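You operate a simulated robot arm through the tools that you are given. There is no shell and no other tool.

You are at the controls of a simulated robot arm. One attempt, no reset.

TASK
Brush the rust off the iron plate, find the 25 mm spacer block by gauge and stand it there.
Fine: wire brush back; draw the width slide back; other blocks stay in their row. Set down upright: wire brush. What is to be rubbed or washed off counts as gone when no trace of it is left.

It is judged by the outcome, as a careful person would: the job done as asked, and still so three seconds after it is handed in. It fails if anything else is knocked over, pushed out of place, dropped, spilled or broken.

THE ROBOT
A 6-joint arm with a two-finger parallel gripper, fixed in place. Base frame: the origin is on the floor under the middle of its stand, x ahead of it, y to its left, z up; the work surface is at about z = 885. Readings come in mm, rad, newtons and seconds.
With the tool pointing down near the work surface it reaches from about 240 to 660 mm from the base axis. Its first joint turns from -1.152 to 1.152 rad. Payload 2.9 kg.
The tool frame sits at the grasp point between the pads (the TCP): z along the fingers, y along the line on which they close. The tips reach 30 mm beyond it. The gripper opens to 110 mm. The fingers are 20 mm wide and 10 mm thick; the gripper's body (48 by 112 mm) begins 55 mm behind the TCP.
Orientation is told as [roll, pitch, yaw] about the base's x, y, z axes, in that order, counted from this pose: with the fingers straight down and closing along the base's y, the tool's x points along the base's -x, its y along +y and its z along -z.

THE INTERFACE
- The arm moves only by the tool send_rows. Its argument "motion" is one flat list of numbers, 7 for each row, row after row: the shift along the tool's x, y, z in units of 20 mm (1.0 is 20 mm), then the turn, a rotation vector about the tool's x, y, z in units of 6 degrees (1.0 is 6 degrees), then the finger opening in mm, from 0 to 110. In form: [tx, ty, tz, ax, ay, az, claw, tx, ty, tz, ax, ay, az, claw, ...]. A call has 1 to 20 rows; each row shifts and turns the commanded pose from where the row before left it, along the tool's axes as they then stand. A call with a number of a shift or a turn outside -1 to 1 is refused whole. A row lasts 0.2 s, in which the tool goes at most 50 mm and 0.15 rad; a call with a longer step from one row to the next is refused whole, and so is a gripper value outside its range. A pose out of reach is approached as far as the arm can. The call stops where the force on the tool passes 40 N (or 10 N more than at its start, if that is more) or the arm is blocked; 0.2 s more then pass. Each finger travels about 108 mm/s and halts on what it meets, pressing with about 32 N; the grip force reading is that of the motor and also rises with nothing between the fingers. The clock runs only during rows and for 0.2 s after the last one: add rows that do not move to give the fingers time. It gives the time, the measured TCP pose, the force on the tool (base axes), the opening and the grip force at its end, in the units of the frame above (readings bear some noise), with the torque about the TCP (base axes, N m) and any sound that the robot's microphone picked up.
- Cameras (640 x 400 px; columns grow to the right, rows downward): "scene" is fixed at [92.3, 455.3, 1372.3]; the picture's right is [-0.53, -0.85, 0.00], its down [-0.55, 0.34, -0.76] and it looks along [0.65, -0.40, -0.65] (base axes); focal length 287 px, centre (320, 200). "wrist" rides on the gripper at [72, 17, -103] in the tool frame; the picture's right is [-0.23, 0.97, 0.00], its down [-0.76, -0.18, -0.62] and it looks along [-0.61, -0.14, 0.78] (tool axes); focal length 222 px, centre (320, 200).
- grab_frame(camera): a new picture of that camera. The clock stands still meanwhile.
- measure_at(camera, pixels): for up to 12 pixels [column, row] of the newest picture of that camera ("zoom" is the newest enlarged one), the place [x, y, z] in the base frame of the surface seen there, good to about 2 mm. The clock stands still meanwhile.
- enlarge(camera, box): a new picture of the part [left, top, right, bottom] of that camera's present view, enlarged. The clock stands still meanwhile.
- close_job(): hands the job in; it is judged then, once.

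Open the gripper and draw the arm clear of the work before you hand the job in, unless the task says otherwise.

The tools are called after "Call:" as a command line: name --argument value ..., lists and objects as JSON in quotes. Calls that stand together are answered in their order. send_rows: Moves the arm, as the interface text tells. Its arguments: {"type":"object","properties":{"motion":{"type":"array"}},"required":["motion"]} The other tools are called the same way: grab_frame (camera) takes a picture; measure_at (camera, pixels) gives the place of the surface under pixels of a picture; enlarge (camera, box) takes an enlarged picture of a part of a camera's view; close_job () hands the job in.

At the start:

```text
time_s: 0.0
tool_pos: [390.3, 11.8, 1162.1]
orientation: [-0.002, -0.001, -0.002]
contact_force: [-0.4, 0.7, -0.3]
wrist_torque: [0.0, -0.01, 0.01]
finger_gap: 110.0
grasp_force: 0.0
```

scene: 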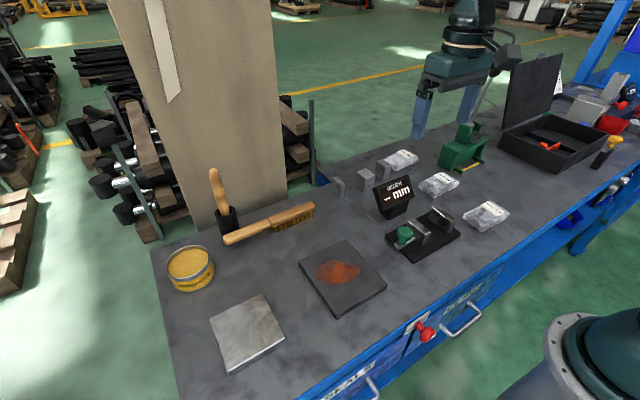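
wrist: 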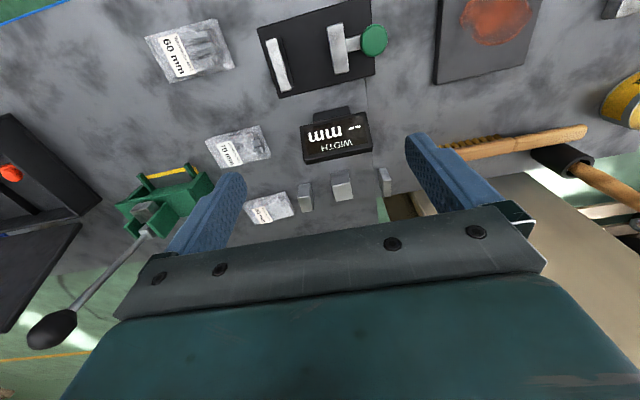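

The pictures show an iron plate with rust (scene ~340,272), a wire brush lying at ~(270,222), a gauge at ~(420,235) with a display, and blocks in a row near (340-385,175). I'll enlarge these areas to see details.

Call:
enlarge --camera "scene" --box '[300, 130, 520, 270]'

Call:
enlarge --camera "scene" --box '[150, 160, 400, 380]'

Call:
enlarge --camera "wrist" --box '[140, 0, 540, 220]'

```text
2.86 times, centred on (410, 200) of scene
```

zoom: 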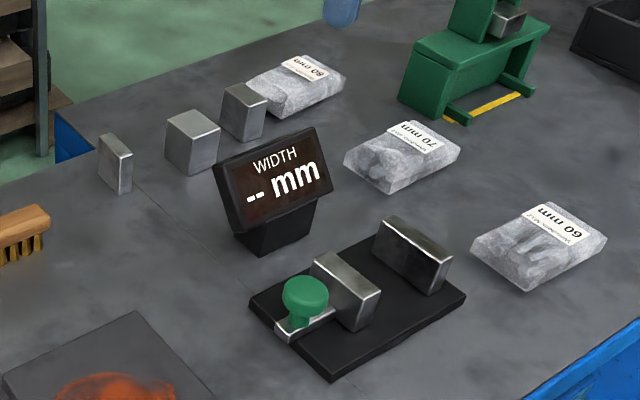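

```text
1.82 times, centred on (275, 270) of scene
```

zoom: 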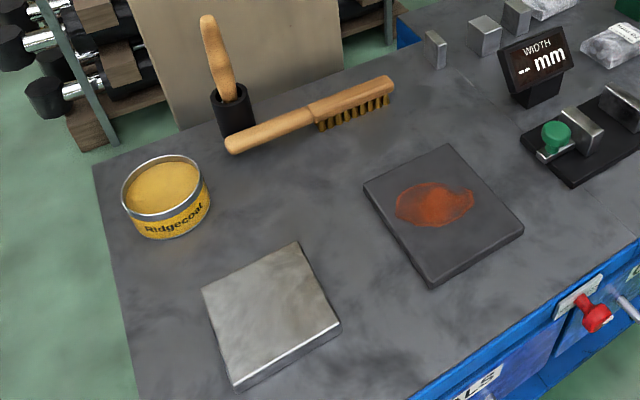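

```text
1.60 times, centred on (340, 110) of wrist
```

zoom: 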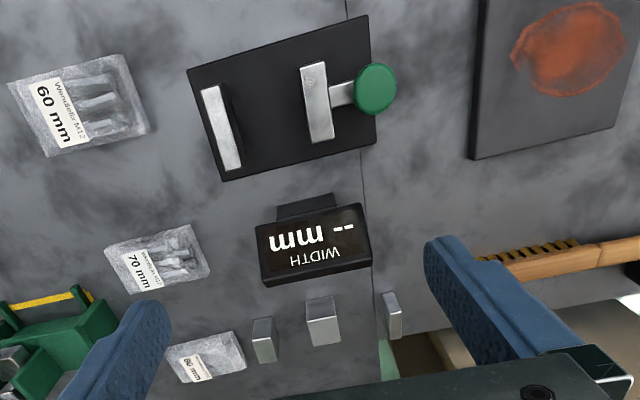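

The plate, brush, gauge (fixed jaw, slide with green knob) and three blocks are visible. I'll measure key points in scene and wrist pictures.

Call:
measure_at --camera "zoom" --pixels '[[190, 70], [224, 180], [368, 15], [376, 140], [318, 100], [375, 90], [220, 130], [264, 325], [320, 308], [388, 300], [470, 158], [480, 5]]'

Call:
enlarge --camera "scene" --box '[310, 140, 420, 210]'

```text
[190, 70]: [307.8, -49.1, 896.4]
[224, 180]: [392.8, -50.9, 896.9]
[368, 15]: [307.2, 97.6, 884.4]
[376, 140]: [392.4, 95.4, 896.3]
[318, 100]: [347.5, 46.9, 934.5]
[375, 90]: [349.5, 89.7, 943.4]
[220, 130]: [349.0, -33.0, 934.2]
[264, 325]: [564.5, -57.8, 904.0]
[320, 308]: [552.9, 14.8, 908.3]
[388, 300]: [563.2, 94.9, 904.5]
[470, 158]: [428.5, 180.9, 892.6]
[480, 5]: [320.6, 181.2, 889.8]
```

```text
5.71 times, centred on (365, 175) of scene
```

zoom: 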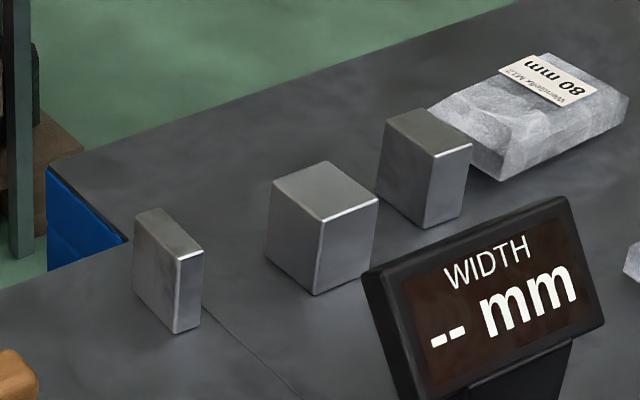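

Now measure the block corners in this zoom: left block top (~165,232), middle top (~325,190), right top (~428,133).

Call:
measure_at --camera "zoom" --pixels '[[140, 214], [162, 212], [198, 250], [178, 256], [274, 184], [326, 165], [374, 200], [322, 217], [388, 121], [414, 112], [468, 144], [434, 154]]'

Call:
grab_frame --camera "wrist"

```text
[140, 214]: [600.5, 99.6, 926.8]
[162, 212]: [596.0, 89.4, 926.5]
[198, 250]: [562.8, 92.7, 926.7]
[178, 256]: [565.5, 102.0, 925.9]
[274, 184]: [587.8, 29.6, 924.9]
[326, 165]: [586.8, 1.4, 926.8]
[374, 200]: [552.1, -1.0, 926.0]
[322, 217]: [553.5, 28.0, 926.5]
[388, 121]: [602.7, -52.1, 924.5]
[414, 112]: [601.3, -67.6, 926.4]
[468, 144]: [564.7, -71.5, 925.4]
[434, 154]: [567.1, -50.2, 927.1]
```

```text
taken
```

wrist: 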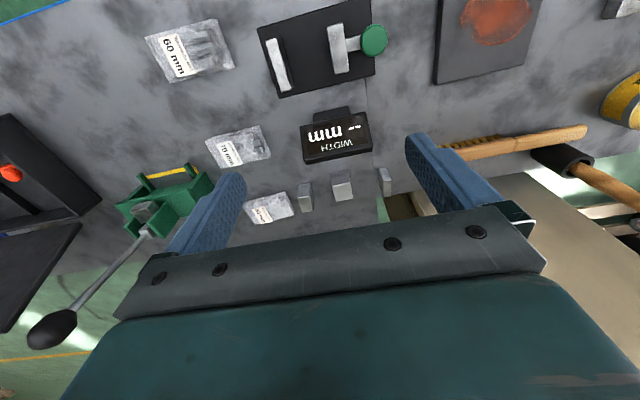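

Now I'll zoom on the brush and plate to measure them.

Call:
enlarge --camera "scene" --box '[200, 160, 330, 250]'

```text
4.44 times, centred on (265, 205) of scene
```

zoom: 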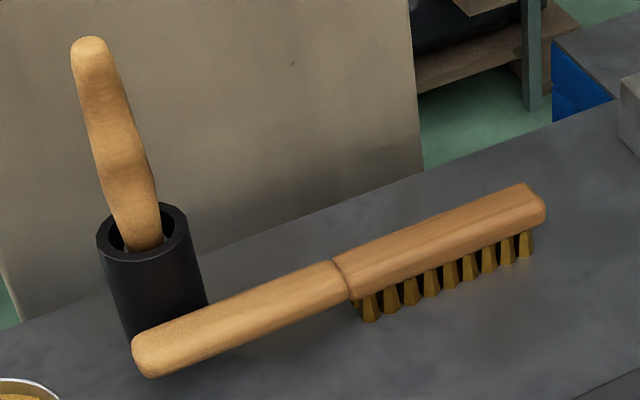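

Call:
measure_at --camera "zoom" --pixels '[[150, 345], [190, 325], [240, 305], [290, 285], [330, 268], [345, 265], [400, 245], [460, 222], [520, 198], [535, 215], [370, 315], [525, 250]]'

Call:
measure_at --camera "scene" --pixels '[[302, 258], [346, 243], [385, 283], [338, 314], [318, 270], [360, 268], [340, 262], [335, 283], [356, 278], [275, 217], [275, 240], [232, 230]]'

```text
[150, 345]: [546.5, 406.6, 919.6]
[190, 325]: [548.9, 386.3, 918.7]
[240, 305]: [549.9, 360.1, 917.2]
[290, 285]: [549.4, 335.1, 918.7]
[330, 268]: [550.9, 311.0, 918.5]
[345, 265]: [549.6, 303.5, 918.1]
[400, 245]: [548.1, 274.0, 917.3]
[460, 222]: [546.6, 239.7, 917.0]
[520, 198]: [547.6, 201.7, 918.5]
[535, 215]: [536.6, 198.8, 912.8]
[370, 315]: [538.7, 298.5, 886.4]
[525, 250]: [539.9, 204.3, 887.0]
```

```text
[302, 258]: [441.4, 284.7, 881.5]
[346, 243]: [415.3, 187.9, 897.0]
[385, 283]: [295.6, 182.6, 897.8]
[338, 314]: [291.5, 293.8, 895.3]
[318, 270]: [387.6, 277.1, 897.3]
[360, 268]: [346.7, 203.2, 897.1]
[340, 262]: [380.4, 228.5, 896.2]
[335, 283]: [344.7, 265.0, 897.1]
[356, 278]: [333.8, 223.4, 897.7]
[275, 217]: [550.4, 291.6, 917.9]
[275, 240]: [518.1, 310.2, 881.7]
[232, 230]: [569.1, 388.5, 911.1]
```

I'll measure the beige panel behind the bench, the cup with its brush handle, and clutter around to check clearance.

Call:
measure_at --camera "scene" --pixels '[[195, 215], [240, 180], [285, 185], [270, 100], [200, 100], [150, 50], [220, 175], [228, 210], [226, 225], [190, 260], [290, 195], [260, 20]]'

Call:
measure_at --camera "wrist" --pixels '[[280, 45], [280, 85], [268, 60], [290, 60], [335, 28], [347, 70], [330, 50], [347, 45], [373, 38], [335, 145], [310, 155], [365, 155]]'

```text
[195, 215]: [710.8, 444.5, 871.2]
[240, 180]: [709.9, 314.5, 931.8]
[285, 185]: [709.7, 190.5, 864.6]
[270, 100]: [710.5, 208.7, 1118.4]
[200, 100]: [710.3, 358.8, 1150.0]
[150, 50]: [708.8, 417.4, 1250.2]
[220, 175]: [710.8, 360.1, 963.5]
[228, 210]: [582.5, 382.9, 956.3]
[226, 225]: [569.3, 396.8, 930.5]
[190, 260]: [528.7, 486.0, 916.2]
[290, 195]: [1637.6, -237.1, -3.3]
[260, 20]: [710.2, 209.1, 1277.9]
```

```text
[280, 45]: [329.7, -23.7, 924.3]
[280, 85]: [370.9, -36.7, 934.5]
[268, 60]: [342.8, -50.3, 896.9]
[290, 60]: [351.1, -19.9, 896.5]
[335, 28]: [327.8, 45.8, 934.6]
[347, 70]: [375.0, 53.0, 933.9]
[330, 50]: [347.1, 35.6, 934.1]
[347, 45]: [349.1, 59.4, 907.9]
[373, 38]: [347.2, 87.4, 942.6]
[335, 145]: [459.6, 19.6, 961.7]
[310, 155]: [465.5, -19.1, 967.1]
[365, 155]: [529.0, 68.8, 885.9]
```

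The plate top is ~z 897, brush body along y at x≈549 with top z≈918; gauge jaw gap is y≈-24..35. I'll first turn the tool 90° (yaw +90) so the fingers close along x, staying high.

Call:
send_rows --motion '[0, 0, 0, 0, 0, -1, 80, 0, 0, 0, 0, 0, -1, 80, 0, 0, 0, 0, 0, -1, 80, 0, 0, 0, 0, 0, -1, 80, 0, 0, 0, 0, 0, -1, 80, 0, 0, 0, 0, 0, -1, 80, 0, 0, 0, 0, 0, -1, 80, 0, 0, 0, 0, 0, -1, 80, 0, 0, 0, 0, 0, -1, 80, 0, 0, 0, 0, 0, -1, 80, 0, 0, 0, 0, 0, -1, 80, 0, 0, 0, 0, 0, -1, 80, 0, 0, 0, 0, 0, -1, 80, 0, 0, 0, 0, 0, -1, 80, 0, 0, 0, 0, 0, -1, 80, 0, 0, 0, 0, 0, 0, 80]'

```text
time_s: 3.4
tool_pos: [391.9, 11.8, 1161.9]
orientation: [-0.001, 0.0, 1.571]
contact_force: [-0.7, 1.2, 0.6]
wrist_torque: [0.01, -0.03, 0.01]
finger_gap: 80.0
grasp_force: 0.0
```

Yaw is now 1.571. I'll move over the brush head at (549, 270), lowering to about z 1032.

Call:
send_rows --motion '[-0.993, -0.605, 0.5, 0, 0, 0, 80, -0.993, -0.605, 0.5, 0, 0, 0, 80, -0.993, -0.605, 0.5, 0, 0, 0, 80, -0.993, -0.605, 0.5, 0, 0, 0, 80, -0.993, -0.605, 0.5, 0, 0, 0, 80, -0.993, -0.605, 0.5, 0, 0, 0, 80, -0.993, -0.605, 0.5, 0, 0, 0, 80, -0.993, -0.605, 0.5, 0, 0, 0, 80, -0.993, -0.605, 0.5, 0, 0, 0, 80, -0.993, -0.605, 0.5, 0, 0, 0, 80, -0.993, -0.605, 0.5, 0, 0, 0, 80, -0.993, -0.605, 0.5, 0, 0, 0, 80, -0.993, -0.605, 0.5, 0, 0, 0, 80, 0, 0, 0, 0, 0, 0, 80]'

Call:
grab_frame --camera "wrist"

Call:
grab_frame --camera "scene"

```text
time_s: 6.4
tool_pos: [548.6, 270.8, 1030.6]
orientation: [-0.001, 0.0, 1.57]
contact_force: [0.6, 0.4, -0.2]
wrist_torque: [0.0, -0.01, -0.01]
finger_gap: 80.2
grasp_force: 0.0
```

```text
taken
```

wrist: 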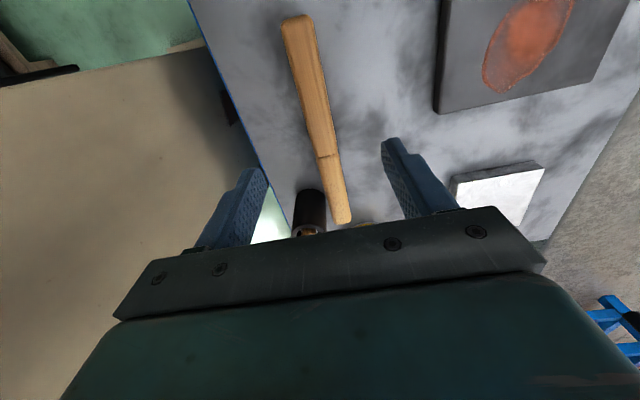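

```text
taken
```

scene: 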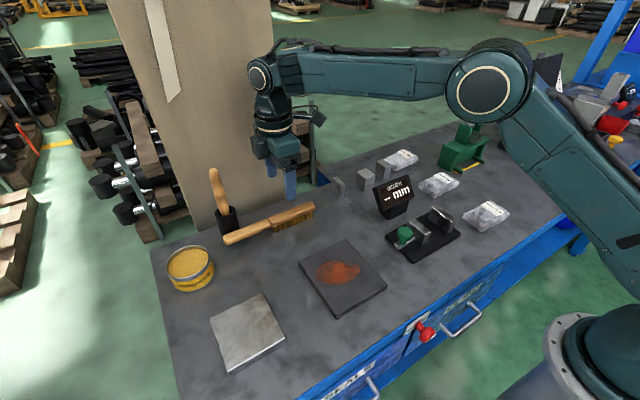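

The wrist view shows the brush at (315,110) running under the gripper. I'll measure brush edges precisely from the wrist view.

Call:
enlarge --camera "wrist" --box '[240, 0, 400, 240]'

Call:
measure_at --camera "wrist" --pixels '[[286, 25], [312, 25], [297, 18], [296, 80], [325, 80], [304, 130], [335, 130], [322, 180], [342, 180], [334, 200], [340, 215], [310, 80]]'

```text
1.67 times, centred on (320, 120) of wrist
```

zoom: 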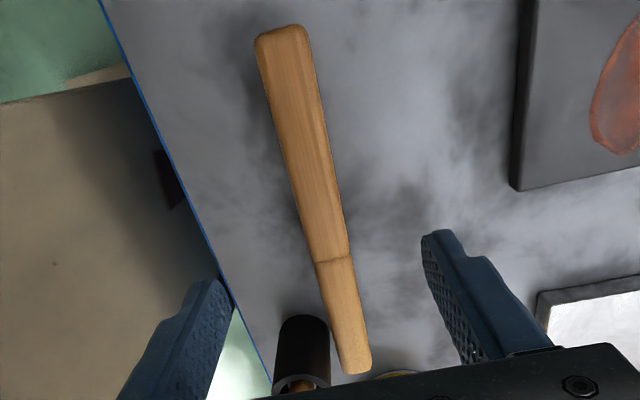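

```text
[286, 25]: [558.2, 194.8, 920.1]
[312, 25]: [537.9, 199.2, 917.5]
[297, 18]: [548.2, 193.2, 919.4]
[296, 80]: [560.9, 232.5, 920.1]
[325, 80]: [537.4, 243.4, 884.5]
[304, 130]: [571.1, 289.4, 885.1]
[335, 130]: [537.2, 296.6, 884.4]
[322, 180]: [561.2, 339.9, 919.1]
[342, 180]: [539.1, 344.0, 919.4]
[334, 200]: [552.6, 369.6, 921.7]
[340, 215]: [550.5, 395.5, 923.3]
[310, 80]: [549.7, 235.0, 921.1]
```

Brush spans x≈537.5–561 (center 549.3), y 193–412, top z≈919. I'll descend to TCP z≈925 with tips at ~895.

Call:
send_rows --motion '[0, -0.04, 1, 0, 0, 0, 80, 0, 0, 1, 0, 0, 0, 80, 0, 0, 1, 0, 0, 0, 70, 0, 0, 1, 0, 0, 0, 60, 0, 0, 0.6, 0, 0, 0, 50, 0, 0, 0.4, 0, 0, 0, 50, 0, 0, 0.25, 0, 0, 0, 50, 0, 0, 0, 0, 0, 0, 50]'

Call:
grab_frame --camera "wrist"

Call:
enlarge --camera "scene" --box '[200, 130, 360, 250]'

```text
time_s: 8.2
tool_pos: [548.8, 270.0, 926.9]
orientation: [0.0, 0.001, 1.57]
contact_force: [0.2, 0.8, -0.5]
wrist_torque: [-0.02, -0.01, 0.0]
finger_gap: 49.9
grasp_force: 0.1
```

```text
taken
```

wrist: 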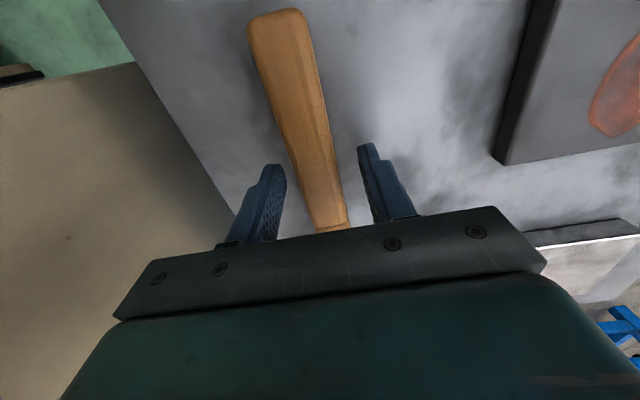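

```text
3.33 times, centred on (280, 190) of scene
```

zoom: 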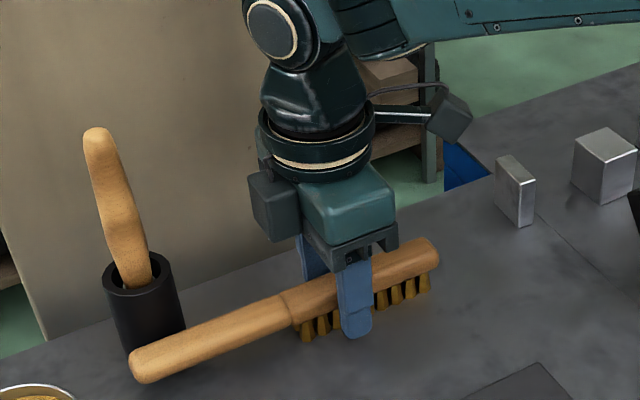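

Fingers straddle the head just off the joint. I'll close on the brush and give the fingers time.

Call:
send_rows --motion '[0, 0, 0, 0, 0, 0, 35, 0, 0, 0, 0, 0, 0, 20, 0, 0, 0, 0, 0, 0, 10, 0, 0, 0, 0, 0, 0, 10, 0, 0, 0, 0, 0, 0, 10]'

```text
time_s: 9.4
tool_pos: [549.9, 270.2, 926.1]
orientation: [0.0, 0.001, 1.571]
contact_force: [-0.5, 0.8, 0.1]
wrist_torque: [0.04, 0.0, -0.03]
finger_gap: 25.2
grasp_force: 32.2
```

Gripped at 25.2 mm with 32 N. I lift the brush 60 mm gently.

Call:
send_rows --motion '[0, 0, -0.3, 0, 0, 0, 10, 0, 0, -0.7, 0, 0, 0, 10, 0, 0, -1, 0, 0, 0, 10, 0, 0, -1, 0, 0, 0, 10, 0, 0, 0, 0, 0, 0, 10]'

Call:
enlarge --camera "scene" --box '[200, 130, 360, 250]'

```text
time_s: 10.6
tool_pos: [549.0, 269.6, 987.0]
orientation: [0.001, 0.0, 1.572]
contact_force: [0.4, 0.1, 1.0]
wrist_torque: [0.0, 0.02, 0.01]
finger_gap: 10.0
grasp_force: 0.0
```

```text
3.33 times, centred on (280, 190) of scene
```

zoom: 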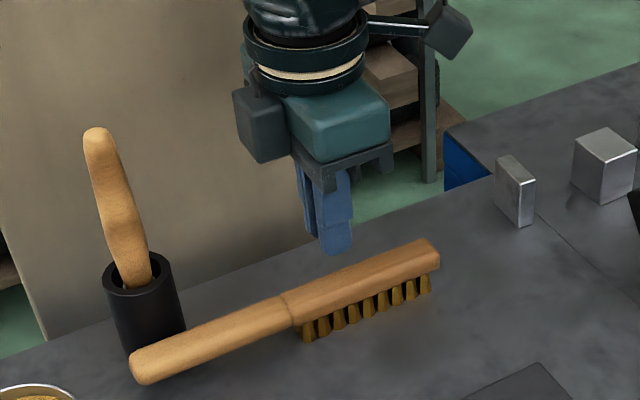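

The brush slipped out: gap is 10 mm and the brush is still on the bench. I'll check its position and its side profile before regripping.

Call:
enlarge --camera "scene" --box '[250, 190, 330, 250]'

Call:
grab_frame --camera "wrist"

```text
6.67 times, centred on (290, 220) of scene
```

zoom: 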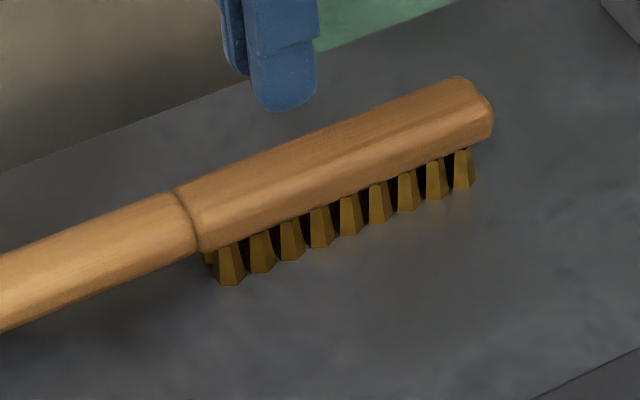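

```text
taken
```

wrist: 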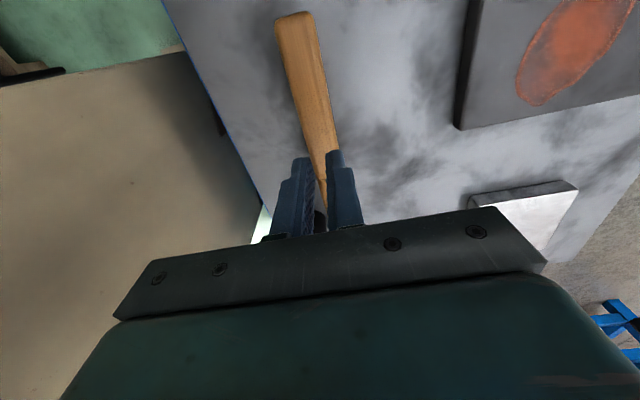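

The head profile is rounded with flared bristles, so I'll grip the handle lower instead. First I measure the handle and the neighbouring bright plate and cup.

Call:
enlarge --camera "scene" --box '[200, 190, 300, 260]'

Call:
measure_at --camera "scene" --pixels '[[213, 320], [262, 295], [284, 338], [232, 370], [250, 325], [225, 207], [238, 207], [232, 215], [222, 238], [213, 180], [302, 258], [340, 243]]'

```text
5.71 times, centred on (250, 225) of scene
```

zoom: 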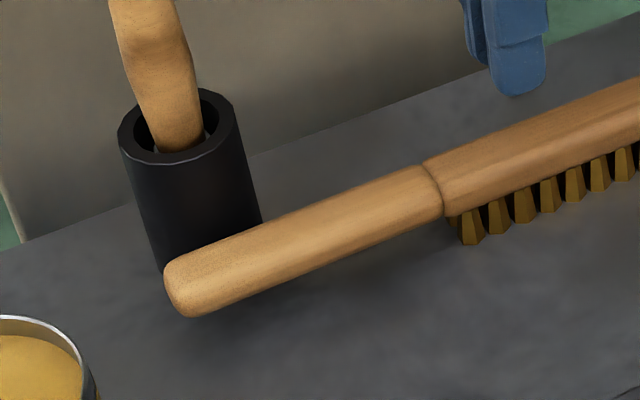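

```text
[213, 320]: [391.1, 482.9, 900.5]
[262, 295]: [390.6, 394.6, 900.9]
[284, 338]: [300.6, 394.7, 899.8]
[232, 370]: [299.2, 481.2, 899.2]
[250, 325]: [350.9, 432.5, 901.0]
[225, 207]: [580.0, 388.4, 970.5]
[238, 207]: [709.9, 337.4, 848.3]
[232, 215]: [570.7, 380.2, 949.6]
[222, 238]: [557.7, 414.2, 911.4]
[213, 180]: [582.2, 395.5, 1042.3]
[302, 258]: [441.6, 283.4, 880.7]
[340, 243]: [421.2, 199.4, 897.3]
```

Measure the handle's silhouette points in this zoom to get its height and width.

Call:
measure_at --camera "zoom" --pixels '[[300, 213], [305, 225], [310, 240], [316, 255], [320, 265], [322, 272], [440, 215], [430, 190], [500, 150], [520, 175], [525, 183], [465, 240]]'

```text
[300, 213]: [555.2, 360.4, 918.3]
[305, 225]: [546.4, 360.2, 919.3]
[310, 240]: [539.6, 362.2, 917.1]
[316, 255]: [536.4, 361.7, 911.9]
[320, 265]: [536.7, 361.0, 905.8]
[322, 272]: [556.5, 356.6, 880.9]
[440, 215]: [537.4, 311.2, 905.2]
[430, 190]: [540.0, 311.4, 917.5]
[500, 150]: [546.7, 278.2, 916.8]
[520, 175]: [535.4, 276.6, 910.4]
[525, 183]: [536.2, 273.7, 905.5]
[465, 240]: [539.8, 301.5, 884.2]
```

Handle is ~26 mm wide, z 902–919. I'll move to y≈325, open to 60 and descend to TCP z≈918 (tips ~888).

Call:
send_rows --motion '[-0.9, 0, -0.5, 0, 0, 0, 40, -0.9, 0, 0, 0, 0, 0, 60, -0.95, 0, 0, 0, 0, 0, 60, 0, 0, 0, 0, 0, 0, 60, 0, 0, 1, 0, 0, 0, 60, 0, 0, 1, 0, 0, 0, 60, 0, 0, 1, 0, 0, 0, 60, 0, 0, 0.5, 0, 0, 0, 55, 0, 0, 0.4, 0, 0, 0, 50, 0, 0, 0, 0, 0, 0, 50]'

```text
time_s: 12.8
tool_pos: [549.2, 326.4, 917.6]
orientation: [0.0, 0.0, 1.571]
contact_force: [-0.8, -0.8, 0.0]
wrist_torque: [0.0, -0.04, 0.03]
finger_gap: 50.2
grasp_force: 0.1
```

At (549.2, 326.4, 917.6) with no contact. Closing on the handle now.

Call:
send_rows --motion '[0, 0, 0, 0, 0, 0, 35, 0, 0, 0, 0, 0, 0, 20, 0, 0, 0, 0, 0, 0, 5, 0, 0, 0, 0, 0, 0, 0, 0, 0, 0, 0, 0, 0, 0, 0, 0, 0, 0, 0, 0, 0]'

Call:
enlarge --camera "scene" --box '[200, 150, 330, 250]'

```text
time_s: 14.2
tool_pos: [548.7, 325.3, 918.1]
orientation: [-0.002, 0.001, 1.57]
contact_force: [0.2, 0.0, 0.2]
wrist_torque: [0.02, -0.02, 0.01]
finger_gap: 25.6
grasp_force: 31.0
```

```text
4.00 times, centred on (265, 200) of scene
```

zoom: 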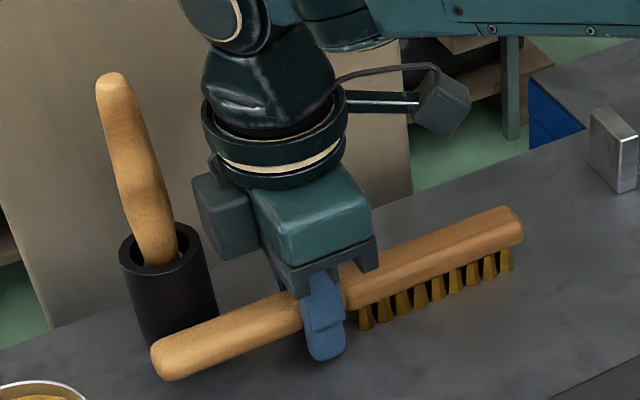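

Grip on the handle reads 25.6 mm, 31 N. I lift slowly by 15 mm and check whether it holds.

Call:
send_rows --motion '[0, 0, -0.15, 0, 0, 0, 0, 0, 0, -0.2, 0, 0, 0, 0, 0, 0, -0.2, 0, 0, 0, 0, 0, 0, -0.2, 0, 0, 0, 0, 0, 0, 0, 0, 0, 0, 0]'

Call:
enlarge --camera "scene" --box '[200, 150, 330, 250]'

```text
time_s: 15.4
tool_pos: [549.7, 325.6, 933.6]
orientation: [-0.001, -0.002, 1.57]
contact_force: [0.1, 0.0, -2.1]
wrist_torque: [0.01, -0.02, 0.01]
finger_gap: 25.8
grasp_force: 31.9
```

```text
4.00 times, centred on (265, 200) of scene
```

zoom: 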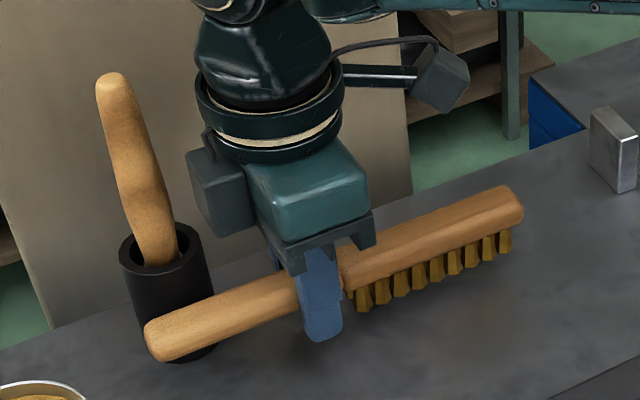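

The brush holds (about -2 N load). I lift more and measure the rust outline.

Call:
send_rows --motion '[0, 0, -0.6, 0, 0, 0, 0, 0, 0, -0.8, 0, 0, 0, 0, 0, 0, -0.8, 0, 0, 0, 0, 0, 0, 0, 0, 0, 0, 0]'

Call:
enlarge --camera "scene" --box '[290, 230, 400, 320]'

```text
time_s: 16.4
tool_pos: [549.3, 324.0, 977.6]
orientation: [0.001, 0.001, 1.568]
contact_force: [-0.3, 0.0, -1.3]
wrist_torque: [0.03, -0.04, -0.02]
finger_gap: 25.6
grasp_force: 31.9
```

```text
4.44 times, centred on (345, 275) of scene
```

zoom: 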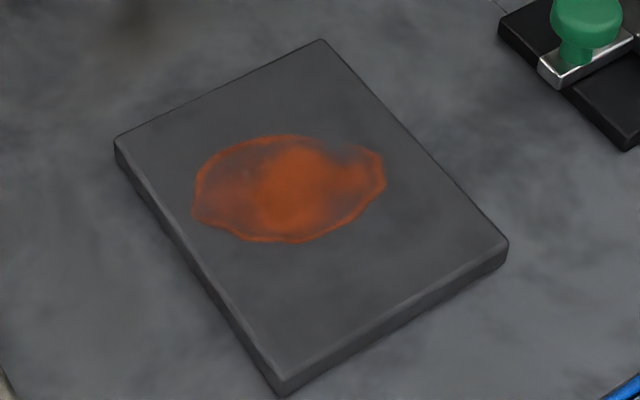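

Call:
measure_at --camera "zoom" --pixels '[[192, 210], [200, 165], [240, 140], [290, 134], [345, 145], [382, 155], [384, 185], [340, 228], [290, 243], [240, 235], [118, 140], [320, 42]]'

Call:
measure_at --camera "zoom" --pixels '[[505, 243], [282, 378]]'

```text
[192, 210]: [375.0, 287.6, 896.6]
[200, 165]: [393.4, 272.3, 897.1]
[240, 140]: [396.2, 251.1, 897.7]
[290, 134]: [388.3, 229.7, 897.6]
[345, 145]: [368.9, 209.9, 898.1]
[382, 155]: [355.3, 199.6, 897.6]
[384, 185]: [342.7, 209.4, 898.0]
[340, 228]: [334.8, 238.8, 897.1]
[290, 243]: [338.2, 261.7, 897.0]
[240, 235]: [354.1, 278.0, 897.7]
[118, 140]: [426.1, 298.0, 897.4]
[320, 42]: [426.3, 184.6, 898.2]
```

```text
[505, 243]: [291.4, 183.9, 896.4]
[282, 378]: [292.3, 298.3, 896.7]
```

Rust spans x 334–396, y 200–288; plate x 291–426, y 184–298, z 897. Bristles run from TCP-125 to TCP-22 in y, so TCP y=317 covers it. I move to x≈400 above the plate.

Call:
send_rows --motion '[0.05, 0.934, 0, 0, 0, 0, 0, 0.05, 0.934, 0, 0, 0, 0, 0, 0.05, 0.934, 0, 0, 0, 0, 0, 0.05, 0.934, 0, 0, 0, 0, 0, 0.05, 0.934, 0, 0, 0, 0, 0, 0.05, 0.934, 0, 0, 0, 0, 0, 0.05, 0.934, 0, 0, 0, 0, 0, 0, 0.934, 0, 0, 0, 0, 0, 0, 0, 0.5, 0, 0, 0, 0, 0, 0, 0.5, 0, 0, 0, 0, 0, 0, 0.5, 0, 0, 0, 0, 0, 0, 0, 0, 0, 0, 0]'

Call:
enlarge --camera "scene" --box '[230, 180, 410, 320]'

```text
time_s: 19.0
tool_pos: [401.1, 320.3, 947.7]
orientation: [-0.001, 0.0, 1.571]
contact_force: [0.9, -1.1, -0.6]
wrist_torque: [0.02, 0.01, 0.0]
finger_gap: 25.6
grasp_force: 31.8
```

```text
2.86 times, centred on (320, 250) of scene
```

zoom: 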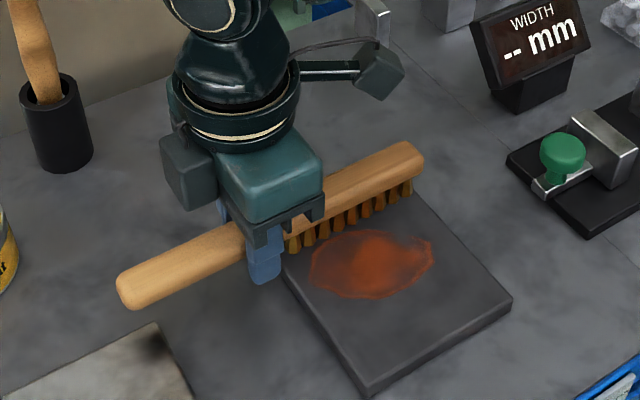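

I shift 2 mm in -y and descend slowly toward contact (expected TCP z ≈ 930).

Call:
send_rows --motion '[0.1, 0, 0.3, 0, 0, 0, 0, 0, 0, 0.2, 0, 0, 0, 0, 0, 0, 0.2, 0, 0, 0, 0, 0, 0, 0.1, 0, 0, 0, 0, 0, 0, 0.05, 0, 0, 0, 0, 0, 0, 0, 0, 0, 0, 0]'

```text
time_s: 20.4
tool_pos: [401.3, 317.2, 931.3]
orientation: [-0.003, -0.002, 1.569]
contact_force: [0.2, 1.1, 21.2]
wrist_torque: [-0.37, -0.02, -0.03]
finger_gap: 25.5
grasp_force: 32.2
```

Contact: 21 N up at z≈931, which is more than wanted. I check the picture for tilt before easing off.

Call:
enlarge --camera "scene" --box '[260, 180, 400, 290]'

```text
3.64 times, centred on (330, 235) of scene
```

zoom: 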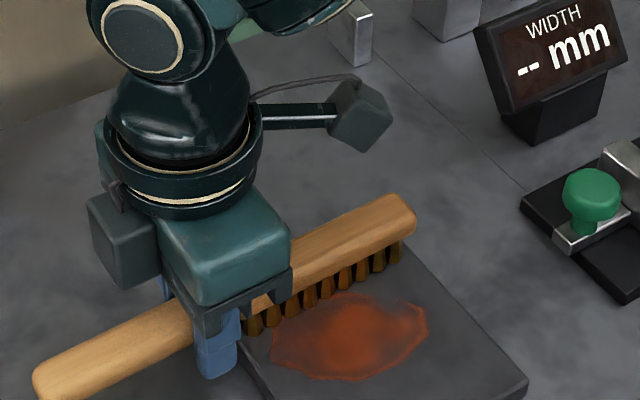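

Measure the brush top along its length to quantify the tilt.

Call:
measure_at --camera "zoom" --pixels '[[400, 208], [370, 222], [340, 235], [310, 248], [170, 320], [130, 340], [90, 360], [60, 375]]'

```text
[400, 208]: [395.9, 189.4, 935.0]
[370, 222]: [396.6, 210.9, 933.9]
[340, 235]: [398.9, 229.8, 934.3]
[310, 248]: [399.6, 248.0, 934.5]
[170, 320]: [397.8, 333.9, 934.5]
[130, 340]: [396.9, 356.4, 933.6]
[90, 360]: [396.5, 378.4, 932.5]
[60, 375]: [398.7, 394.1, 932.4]
```

The head is tilted up slightly (~1–2 mm over its length) and pressure sits near the grip. I'll raise 3 mm, tip the head down ~1.5°, and read the forces.

Call:
send_rows --motion '[0, 0, -0.15, 0, 0, 0, 0, 0, 0, 0, 0, -0.25, 0, 0, 0, 0, 0, 0, 0, 0, 0]'

```text
time_s: 21.2
tool_pos: [399.6, 315.5, 933.5]
orientation: [0.003, -0.024, 1.571]
contact_force: [-0.2, -0.3, 0.6]
wrist_torque: [-0.24, 0.01, -0.04]
finger_gap: 25.5
grasp_force: 32.2
```

Torque -0.24 with little force means the far end now touches lightly. I lower another 1 mm and read.

Call:
send_rows --motion '[0, 0, 0.05, 0, 0, 0, 0, 0, 0, 0, 0, 0, 0, 0]'

Call:
send_rows --motion '[0, 0, 0.05, 0, 0, 0, 0, 0, 0, 0, 0, 0, 0, 0]'

```text
time_s: 21.8
tool_pos: [400.5, 316.4, 932.1]
orientation: [0.001, -0.024, 1.571]
contact_force: [-2.3, -1.4, 3.8]
wrist_torque: [-0.67, 0.03, -0.19]
finger_gap: 25.7
grasp_force: 32.6
```

```text
time_s: 22.4
tool_pos: [399.1, 316.5, 932.0]
orientation: [-0.002, -0.028, 1.572]
contact_force: [0.3, 0.1, 9.2]
wrist_torque: [-0.83, -0.02, -0.01]
finger_gap: 25.4
grasp_force: 32.3
```

9 N with centre of pressure ~90 mm from the grip – near the middle of the bristles. I sweep in -x across the rust to x≈325.

Call:
send_rows --motion '[0, 0.3, 0, 0, 0, 0, 0, 0, 0.4, 0, 0, 0, 0, 0, 0, 0.4, 0, 0, 0, 0, 0, 0, 0.4, 0, 0, 0, 0, 0, 0, 0.4, 0, 0, 0, 0, 0, 0, 0.4, 0, 0, 0, 0, 0, 0, 0.4, 0, 0, 0, 0, 0, 0, 0.4, 0, 0, 0, 0, 0, 0, 0.4, 0, 0, 0, 0, 0, 0, 0.3, 0, 0, 0, 0, 0, 0, 0, 0, 0, 0, 0, 0]'

Call:
enlarge --camera "scene" --box '[260, 200, 400, 320]'

```text
time_s: 24.8
tool_pos: [323.8, 316.2, 931.5]
orientation: [-0.002, -0.029, 1.57]
contact_force: [6.7, 0.1, 18.0]
wrist_torque: [-0.35, -0.13, 0.15]
finger_gap: 25.4
grasp_force: 32.3
```

```text
3.33 times, centred on (330, 260) of scene
```

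zoom: 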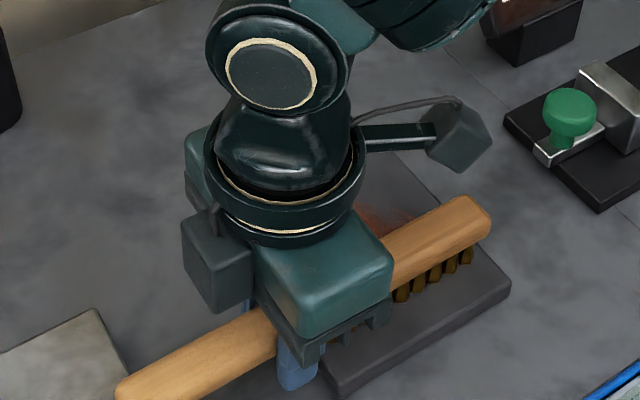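

Force rose to 18 N and pressure moved nearer the grip. I ease up 0.6 mm, tip head down a little more, and read.

Call:
send_rows --motion '[0, 0, -0.06, 0, -0.1, 0, 0, 0, 0, 0, 0, 0, 0, 0]'

```text
time_s: 25.4
tool_pos: [322.3, 316.6, 931.8]
orientation: [0.004, -0.035, 1.572]
contact_force: [0.5, 2.1, 4.7]
wrist_torque: [-0.38, 0.03, 0.08]
finger_gap: 25.3
grasp_force: 32.1
```

4.7 N with centre ~80 mm: good. Sweep back in +x to x≈402.

Call:
send_rows --motion '[0, -0.3, 0, 0, 0, 0, 0, 0, -0.4, 0, 0, 0, 0, 0, 0, -0.4, 0, 0, 0, 0, 0, 0, -0.4, 0, 0, 0, 0, 0, 0, -0.4, 0, 0, 0, 0, 0, 0, -0.4, 0, 0, 0, 0, 0, 0, -0.4, 0, 0, 0, 0, 0, 0, -0.4, 0, 0, 0, 0, 0, 0, -0.4, 0, 0, 0, 0, 0, 0, -0.4, 0, 0, 0, 0, 0, 0, 0, 0, 0, 0, 0, 0]'

Call:
enlarge --camera "scene" --box '[260, 200, 400, 320]'

```text
time_s: 27.8
tool_pos: [402.3, 316.3, 933.1]
orientation: [0.001, -0.039, 1.572]
contact_force: [-0.1, -1.0, -0.9]
wrist_torque: [0.0, -0.01, 0.0]
finger_gap: 25.6
grasp_force: 32.4
```

```text
3.33 times, centred on (330, 260) of scene
```

zoom: 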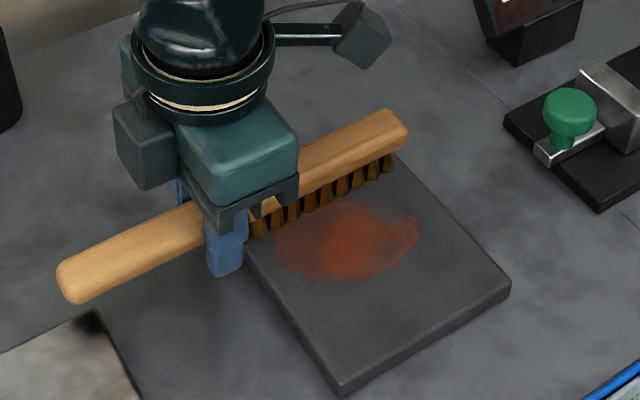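

No force now and the rust has only faded a little, so more passes with steady pressure are needed. I lower in 1 mm steps until ~10 N.

Call:
send_rows --motion '[0, 0, 0.06, 0, 0, 0, 0, 0, 0, 0, 0, 0, 0, 0]'

Call:
send_rows --motion '[0, 0, 0.04, 0, 0, 0, 0, 0, 0, 0, 0, 0, 0, 0]'

```text
time_s: 28.4
tool_pos: [401.8, 316.1, 931.1]
orientation: [-0.001, -0.037, 1.571]
contact_force: [0.8, -0.7, 3.3]
wrist_torque: [-0.52, 0.02, 0.11]
finger_gap: 25.7
grasp_force: 31.6
```

```text
time_s: 29.0
tool_pos: [402.1, 315.4, 932.2]
orientation: [-0.002, -0.038, 1.573]
contact_force: [-0.2, -0.8, 12.5]
wrist_torque: [-0.79, 0.01, 0.03]
finger_gap: 25.3
grasp_force: 31.8
```

12.5 N. I do a back-and-forth stroke with small z compensation (plate appears to rise ~0.8 mm toward -x).

Call:
send_rows --motion '[0, 0.38, -0.004, 0, 0, 0, 0, 0, 0.38, -0.004, 0, 0, 0, 0, 0, 0.38, -0.004, 0, 0, 0, 0, 0, 0.38, -0.004, 0, 0, 0, 0, 0, 0.38, -0.004, 0, 0, 0, 0, 0, 0.38, -0.004, 0, 0, 0, 0, 0, 0.38, -0.004, 0, 0, 0, 0, 0, 0.38, -0.004, 0, 0, 0, 0, 0, 0.38, -0.004, 0, 0, 0, 0, 0, 0.38, -0.004, 0, 0, 0, 0, 0, -0.38, 0.004, 0, 0, 0, 0, 0, -0.38, 0.004, 0, 0, 0, 0, 0, -0.38, 0.004, 0, 0, 0, 0, 0, -0.38, 0.004, 0, 0, 0, 0, 0, -0.38, 0.004, 0, 0, 0, 0, 0, -0.38, 0.004, 0, 0, 0, 0, 0, -0.38, 0.004, 0, 0, 0, 0, 0, -0.38, 0.004, 0, 0, 0, 0, 0, -0.38, 0.004, 0, 0, 0, 0, 0, -0.38, 0.004, 0, 0, 0, 0]'

Call:
enlarge --camera "scene" --box '[260, 200, 400, 320]'

```text
time_s: 33.2
tool_pos: [400.7, 316.9, 930.9]
orientation: [0.0, -0.036, 1.57]
contact_force: [-6.6, -0.5, 17.1]
wrist_torque: [-0.32, 0.1, -0.11]
finger_gap: 25.6
grasp_force: 31.9
```

```text
3.33 times, centred on (330, 260) of scene
```

zoom: 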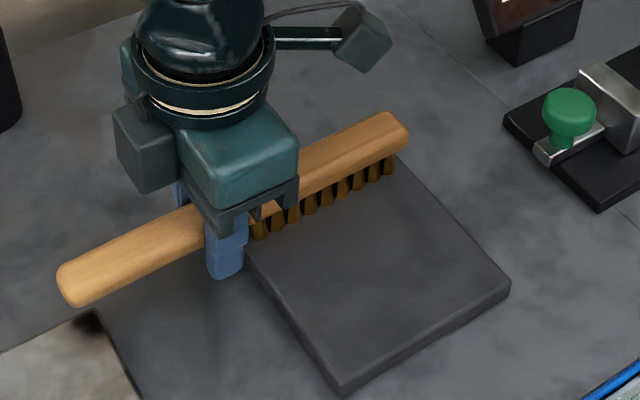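

The rust looks gone. I make one more extended stroke for safety, then lift and inspect.

Call:
send_rows --motion '[0, -0.3, 0, 0, 0, 0, 0, 0, 0.38, -0.004, 0, 0, 0, 0, 0, 0.38, -0.004, 0, 0, 0, 0, 0, 0.38, -0.004, 0, 0, 0, 0, 0, 0.38, -0.004, 0, 0, 0, 0, 0, 0.38, -0.004, 0, 0, 0, 0, 0, 0.38, -0.004, 0, 0, 0, 0, 0, 0.38, -0.004, 0, 0, 0, 0, 0, 0.38, -0.004, 0, 0, 0, 0, 0, 0.38, -0.004, 0, 0, 0, 0, 0, 0.38, -0.004, 0, 0, 0, 0, 0, 0.3, 0, 0, 0, 0, 0, 0, 0, -0.4, 0, 0, 0, 0, 0, 0, -0.8, 0, 0, 0, 0, 0, 0, -0.8, 0, 0, 0, 0, 0, 0, -0.6, 0, 0, 0, 0, 0, 0, 0, 0, 0, 0, 0]'

Call:
enlarge --camera "scene" --box '[260, 200, 400, 320]'

Call:
grab_frame --camera "wrist"

```text
time_s: 36.8
tool_pos: [325.5, 314.4, 984.5]
orientation: [0.0, -0.037, 1.57]
contact_force: [0.2, 0.4, -0.4]
wrist_torque: [0.06, 0.0, -0.01]
finger_gap: 25.7
grasp_force: 31.5
```

```text
3.33 times, centred on (330, 260) of scene
```

zoom: 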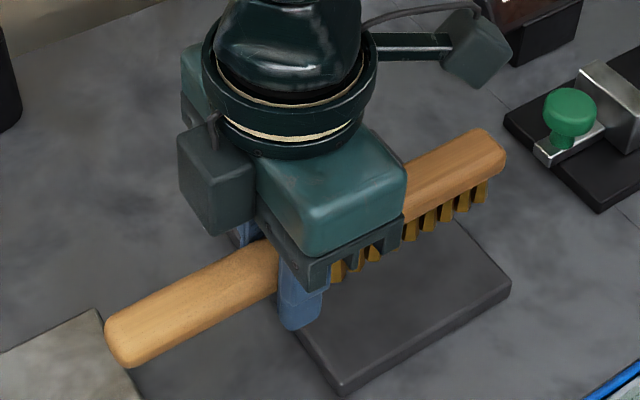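

```text
taken
```

wrist: 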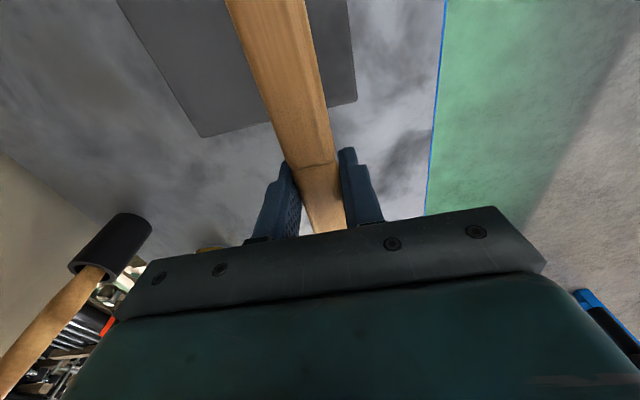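

The plate looks clean. Before returning the brush I measure the cup next to its spot, using the wrist picture and the scene.

Call:
measure_at --camera "wrist" --pixels '[[130, 225], [100, 240], [145, 225], [125, 250], [90, 270], [75, 265], [60, 300], [115, 265]]'

Call:
enlarge --camera "scene" --box '[180, 150, 300, 260]'

```text
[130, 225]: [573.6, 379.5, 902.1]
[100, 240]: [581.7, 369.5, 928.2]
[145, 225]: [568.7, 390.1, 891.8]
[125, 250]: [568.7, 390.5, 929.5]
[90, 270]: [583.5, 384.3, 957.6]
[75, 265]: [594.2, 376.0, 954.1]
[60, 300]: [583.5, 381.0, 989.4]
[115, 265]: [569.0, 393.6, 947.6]
```

```text
3.64 times, centred on (240, 205) of scene
```

zoom: 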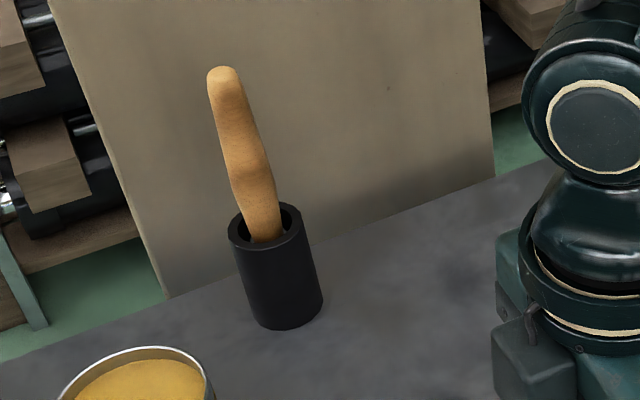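

Cup front edge is at x≈568; the brush's back edge will be ~560. I move back above the brush's spot at (547.5, 325).

Call:
send_rows --motion '[-0.044, -0.923, 0, 0, 0, 0, 0, -0.044, -0.923, 0, 0, 0, 0, 0, -0.044, -0.923, 0, 0, 0, 0, 0, -0.044, -0.923, 0, 0, 0, 0, 0, -0.044, -0.923, 0, 0, 0, 0, 0, -0.044, -0.923, 0, 0, 0, 0, 0, -0.044, -0.923, 0, 0, 0, 0, 0, -0.044, -0.923, 0, 0, 0, 0, 0, -0.044, -0.923, 0, 0, 0, 0, 0, -0.044, -0.923, 0, 0, 0, 0, 0, -0.044, -0.923, 0, 0, 0, 0, 0, -0.044, -0.923, 0, 0, 0, 0, 0, 0, 0, 0, 0, 0, 0, 0]'

Call:
enlarge --camera "scene" --box '[285, 230, 405, 320]'

Call:
enlarge --camera "scene" --box '[200, 130, 340, 250]'

```text
time_s: 39.6
tool_pos: [549.0, 325.3, 983.9]
orientation: [0.0, -0.038, 1.571]
contact_force: [-0.7, -1.0, -1.5]
wrist_torque: [0.05, 0.03, 0.01]
finger_gap: 25.6
grasp_force: 31.4
```

```text
4.44 times, centred on (345, 275) of scene
```

zoom: 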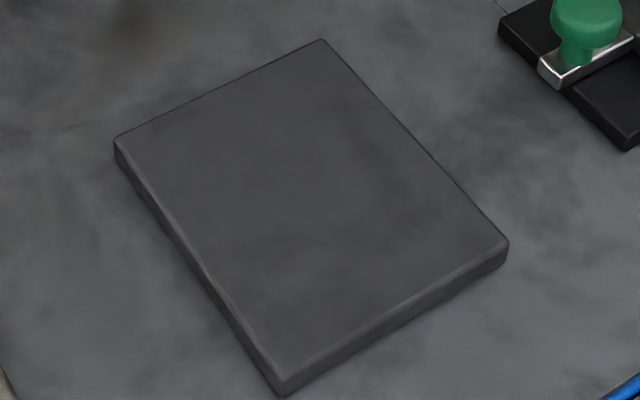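

```text
3.33 times, centred on (270, 190) of scene
```

zoom: 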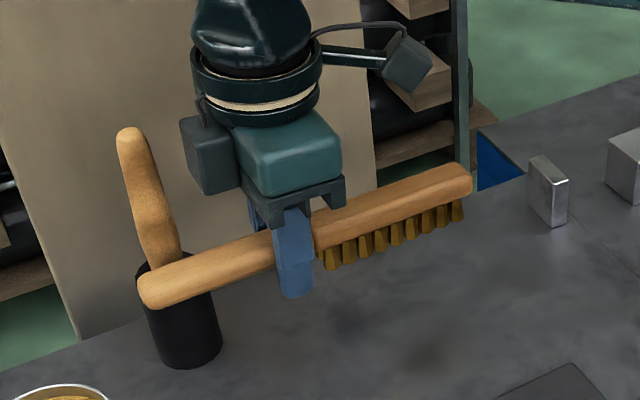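

The plate shows no orange. I zoom further on the former rust area for faint traces before setting the brush down.

Call:
enlarge --camera "scene" --box '[320, 245, 380, 285]'

Call:
measure_at --camera "scene" --pixels '[[260, 205], [250, 210], [240, 215], [320, 190], [335, 185], [300, 195]]'

```text
10.00 times, centred on (350, 265) of scene
```

zoom: 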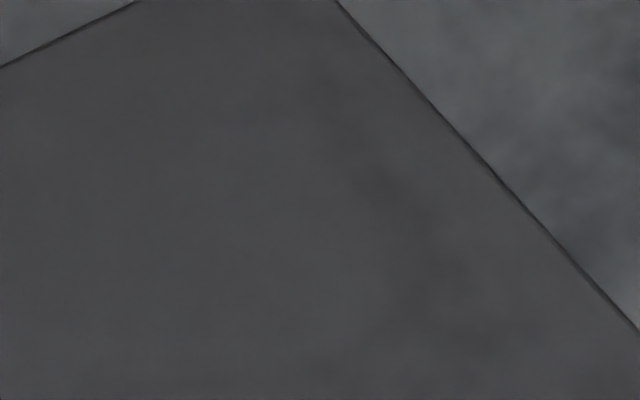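

```text
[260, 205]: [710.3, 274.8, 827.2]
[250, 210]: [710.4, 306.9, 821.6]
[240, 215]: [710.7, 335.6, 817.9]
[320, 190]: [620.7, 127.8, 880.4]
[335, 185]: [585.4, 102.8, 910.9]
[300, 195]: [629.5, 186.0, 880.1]
```

The plate is spotless. I check the brush's tilt in the hand with a zoomed measurement.

Call:
enlarge --camera "scene" --box '[200, 150, 330, 240]'

Call:
measure_at --camera "scene" --pixels '[[222, 214], [232, 211], [245, 206], [275, 196], [285, 192], [295, 188], [305, 184], [310, 182]]'

```text
4.44 times, centred on (265, 195) of scene
```

zoom: 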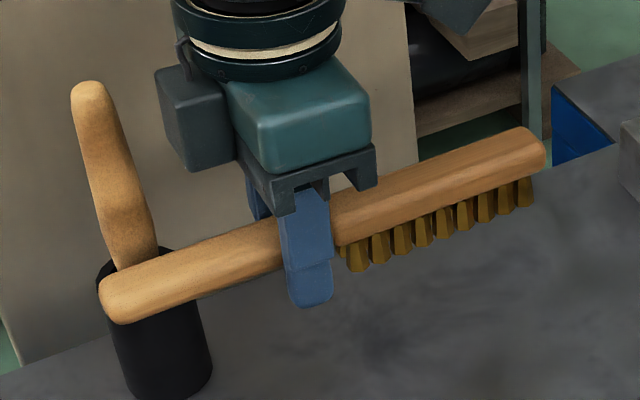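

```text
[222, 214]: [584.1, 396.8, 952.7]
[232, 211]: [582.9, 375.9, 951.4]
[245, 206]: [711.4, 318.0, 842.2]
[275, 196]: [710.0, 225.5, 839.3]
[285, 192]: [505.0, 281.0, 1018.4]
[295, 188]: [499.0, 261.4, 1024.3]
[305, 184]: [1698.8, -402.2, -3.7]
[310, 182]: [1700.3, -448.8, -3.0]
```

The full-scene picture was stale; I measure in the fresh zoom instead.

Call:
measure_at --camera "zoom" --pixels '[[125, 285], [160, 268], [210, 252], [250, 238], [370, 195], [420, 175], [470, 157], [520, 138]]'

```text
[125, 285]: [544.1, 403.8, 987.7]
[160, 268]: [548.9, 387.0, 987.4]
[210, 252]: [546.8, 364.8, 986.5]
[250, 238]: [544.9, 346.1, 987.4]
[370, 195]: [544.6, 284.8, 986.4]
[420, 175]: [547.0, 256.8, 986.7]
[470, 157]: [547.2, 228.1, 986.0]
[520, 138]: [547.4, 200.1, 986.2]
```

The brush is level (top z≈986.5 along its length) with TCP z 984. I descend ~64 mm, then feel for contact.

Call:
send_rows --motion '[0.04, 0.03, 1, 0, 0, 0, 0, 0.04, 0, 0.9, 0, 0, 0, 0, 0.04, 0, 0.8, 0, 0, 0, 0, 0, 0, 0.35, 0, 0, 0, 0, 0, 0, 0.15, 0, 0, 0, 0, 0, 0, 0, 0, 0, 0, 0]'

```text
time_s: 41.0
tool_pos: [547.8, 326.5, 920.1]
orientation: [0.001, -0.036, 1.57]
contact_force: [0.5, -0.7, -1.9]
wrist_torque: [0.01, -0.01, 0.0]
finger_gap: 25.3
grasp_force: 31.8
```

No contact yet at z 920. I go down in small steps.

Call:
send_rows --motion '[0, 0, 0.08, 0, 0, 0, 0, 0, 0, 0.05, 0, 0, 0, 0, 0, 0, 0, 0, 0, 0, 0]'

Call:
send_rows --motion '[0, 0, 0.05, 0, 0, 0, 0, 0, 0, 0, 0, 0, 0, 0]'

```text
time_s: 41.8
tool_pos: [547.5, 325.6, 918.1]
orientation: [0.001, -0.037, 1.57]
contact_force: [0.9, -0.3, -0.1]
wrist_torque: [0.03, -0.01, 0.01]
finger_gap: 25.3
grasp_force: 32.2
```

```text
time_s: 42.4
tool_pos: [546.0, 325.7, 916.7]
orientation: [0.0, -0.037, 1.571]
contact_force: [-0.1, 0.0, -1.3]
wrist_torque: [0.04, 0.04, -0.02]
finger_gap: 25.6
grasp_force: 31.9
```

Call:
enlarge --camera "scene" --box '[200, 170, 330, 250]'

```text
4.92 times, centred on (265, 210) of scene
```

zoom: 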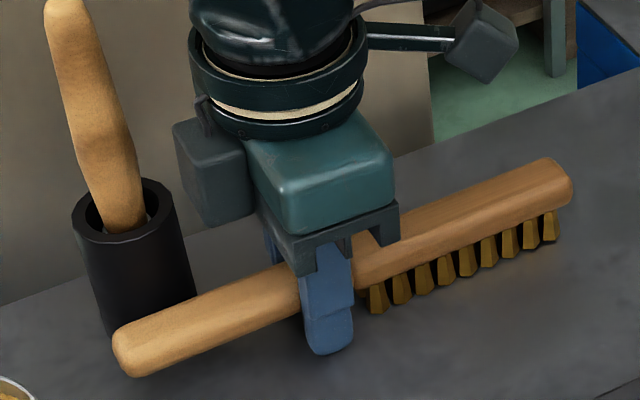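

The zoom shows the bristles almost on the bench. I measure bristle tips and the brush top to get the remaining gap.

Call:
measure_at --camera "zoom" --pixels '[[150, 338], [200, 315], [260, 290], [400, 228], [460, 202], [520, 178], [378, 308], [550, 235], [325, 350]]'

Call:
send_rows --motion '[0, 0, 0.05, 0, 0, 0, 0, 0, 0, 0, 0, 0, 0, 0]'

```text
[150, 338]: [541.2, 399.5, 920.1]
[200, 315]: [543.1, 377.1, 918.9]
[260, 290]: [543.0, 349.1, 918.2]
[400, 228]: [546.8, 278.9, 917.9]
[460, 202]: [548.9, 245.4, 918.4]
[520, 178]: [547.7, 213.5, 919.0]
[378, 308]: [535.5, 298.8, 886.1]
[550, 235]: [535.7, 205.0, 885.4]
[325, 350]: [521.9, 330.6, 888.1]
```

```text
time_s: 43.0
tool_pos: [546.9, 326.3, 914.9]
orientation: [0.0, -0.037, 1.57]
contact_force: [0.1, -0.5, -1.0]
wrist_torque: [0.01, -0.03, -0.02]
finger_gap: 25.6
grasp_force: 31.9
```

Top at ~918.5 means bristles are within a millimetre of the bench. One more small step down.

Call:
send_rows --motion '[0, 0, 0.03, 0, 0, 0, 0, 0, 0, 0, 0, 0, 0, 0]'

```text
time_s: 43.6
tool_pos: [547.1, 325.1, 915.3]
orientation: [0.0, -0.038, 1.57]
contact_force: [-1.3, 0.4, 1.7]
wrist_torque: [-0.01, 0.0, 0.0]
finger_gap: 25.7
grasp_force: 31.7
```

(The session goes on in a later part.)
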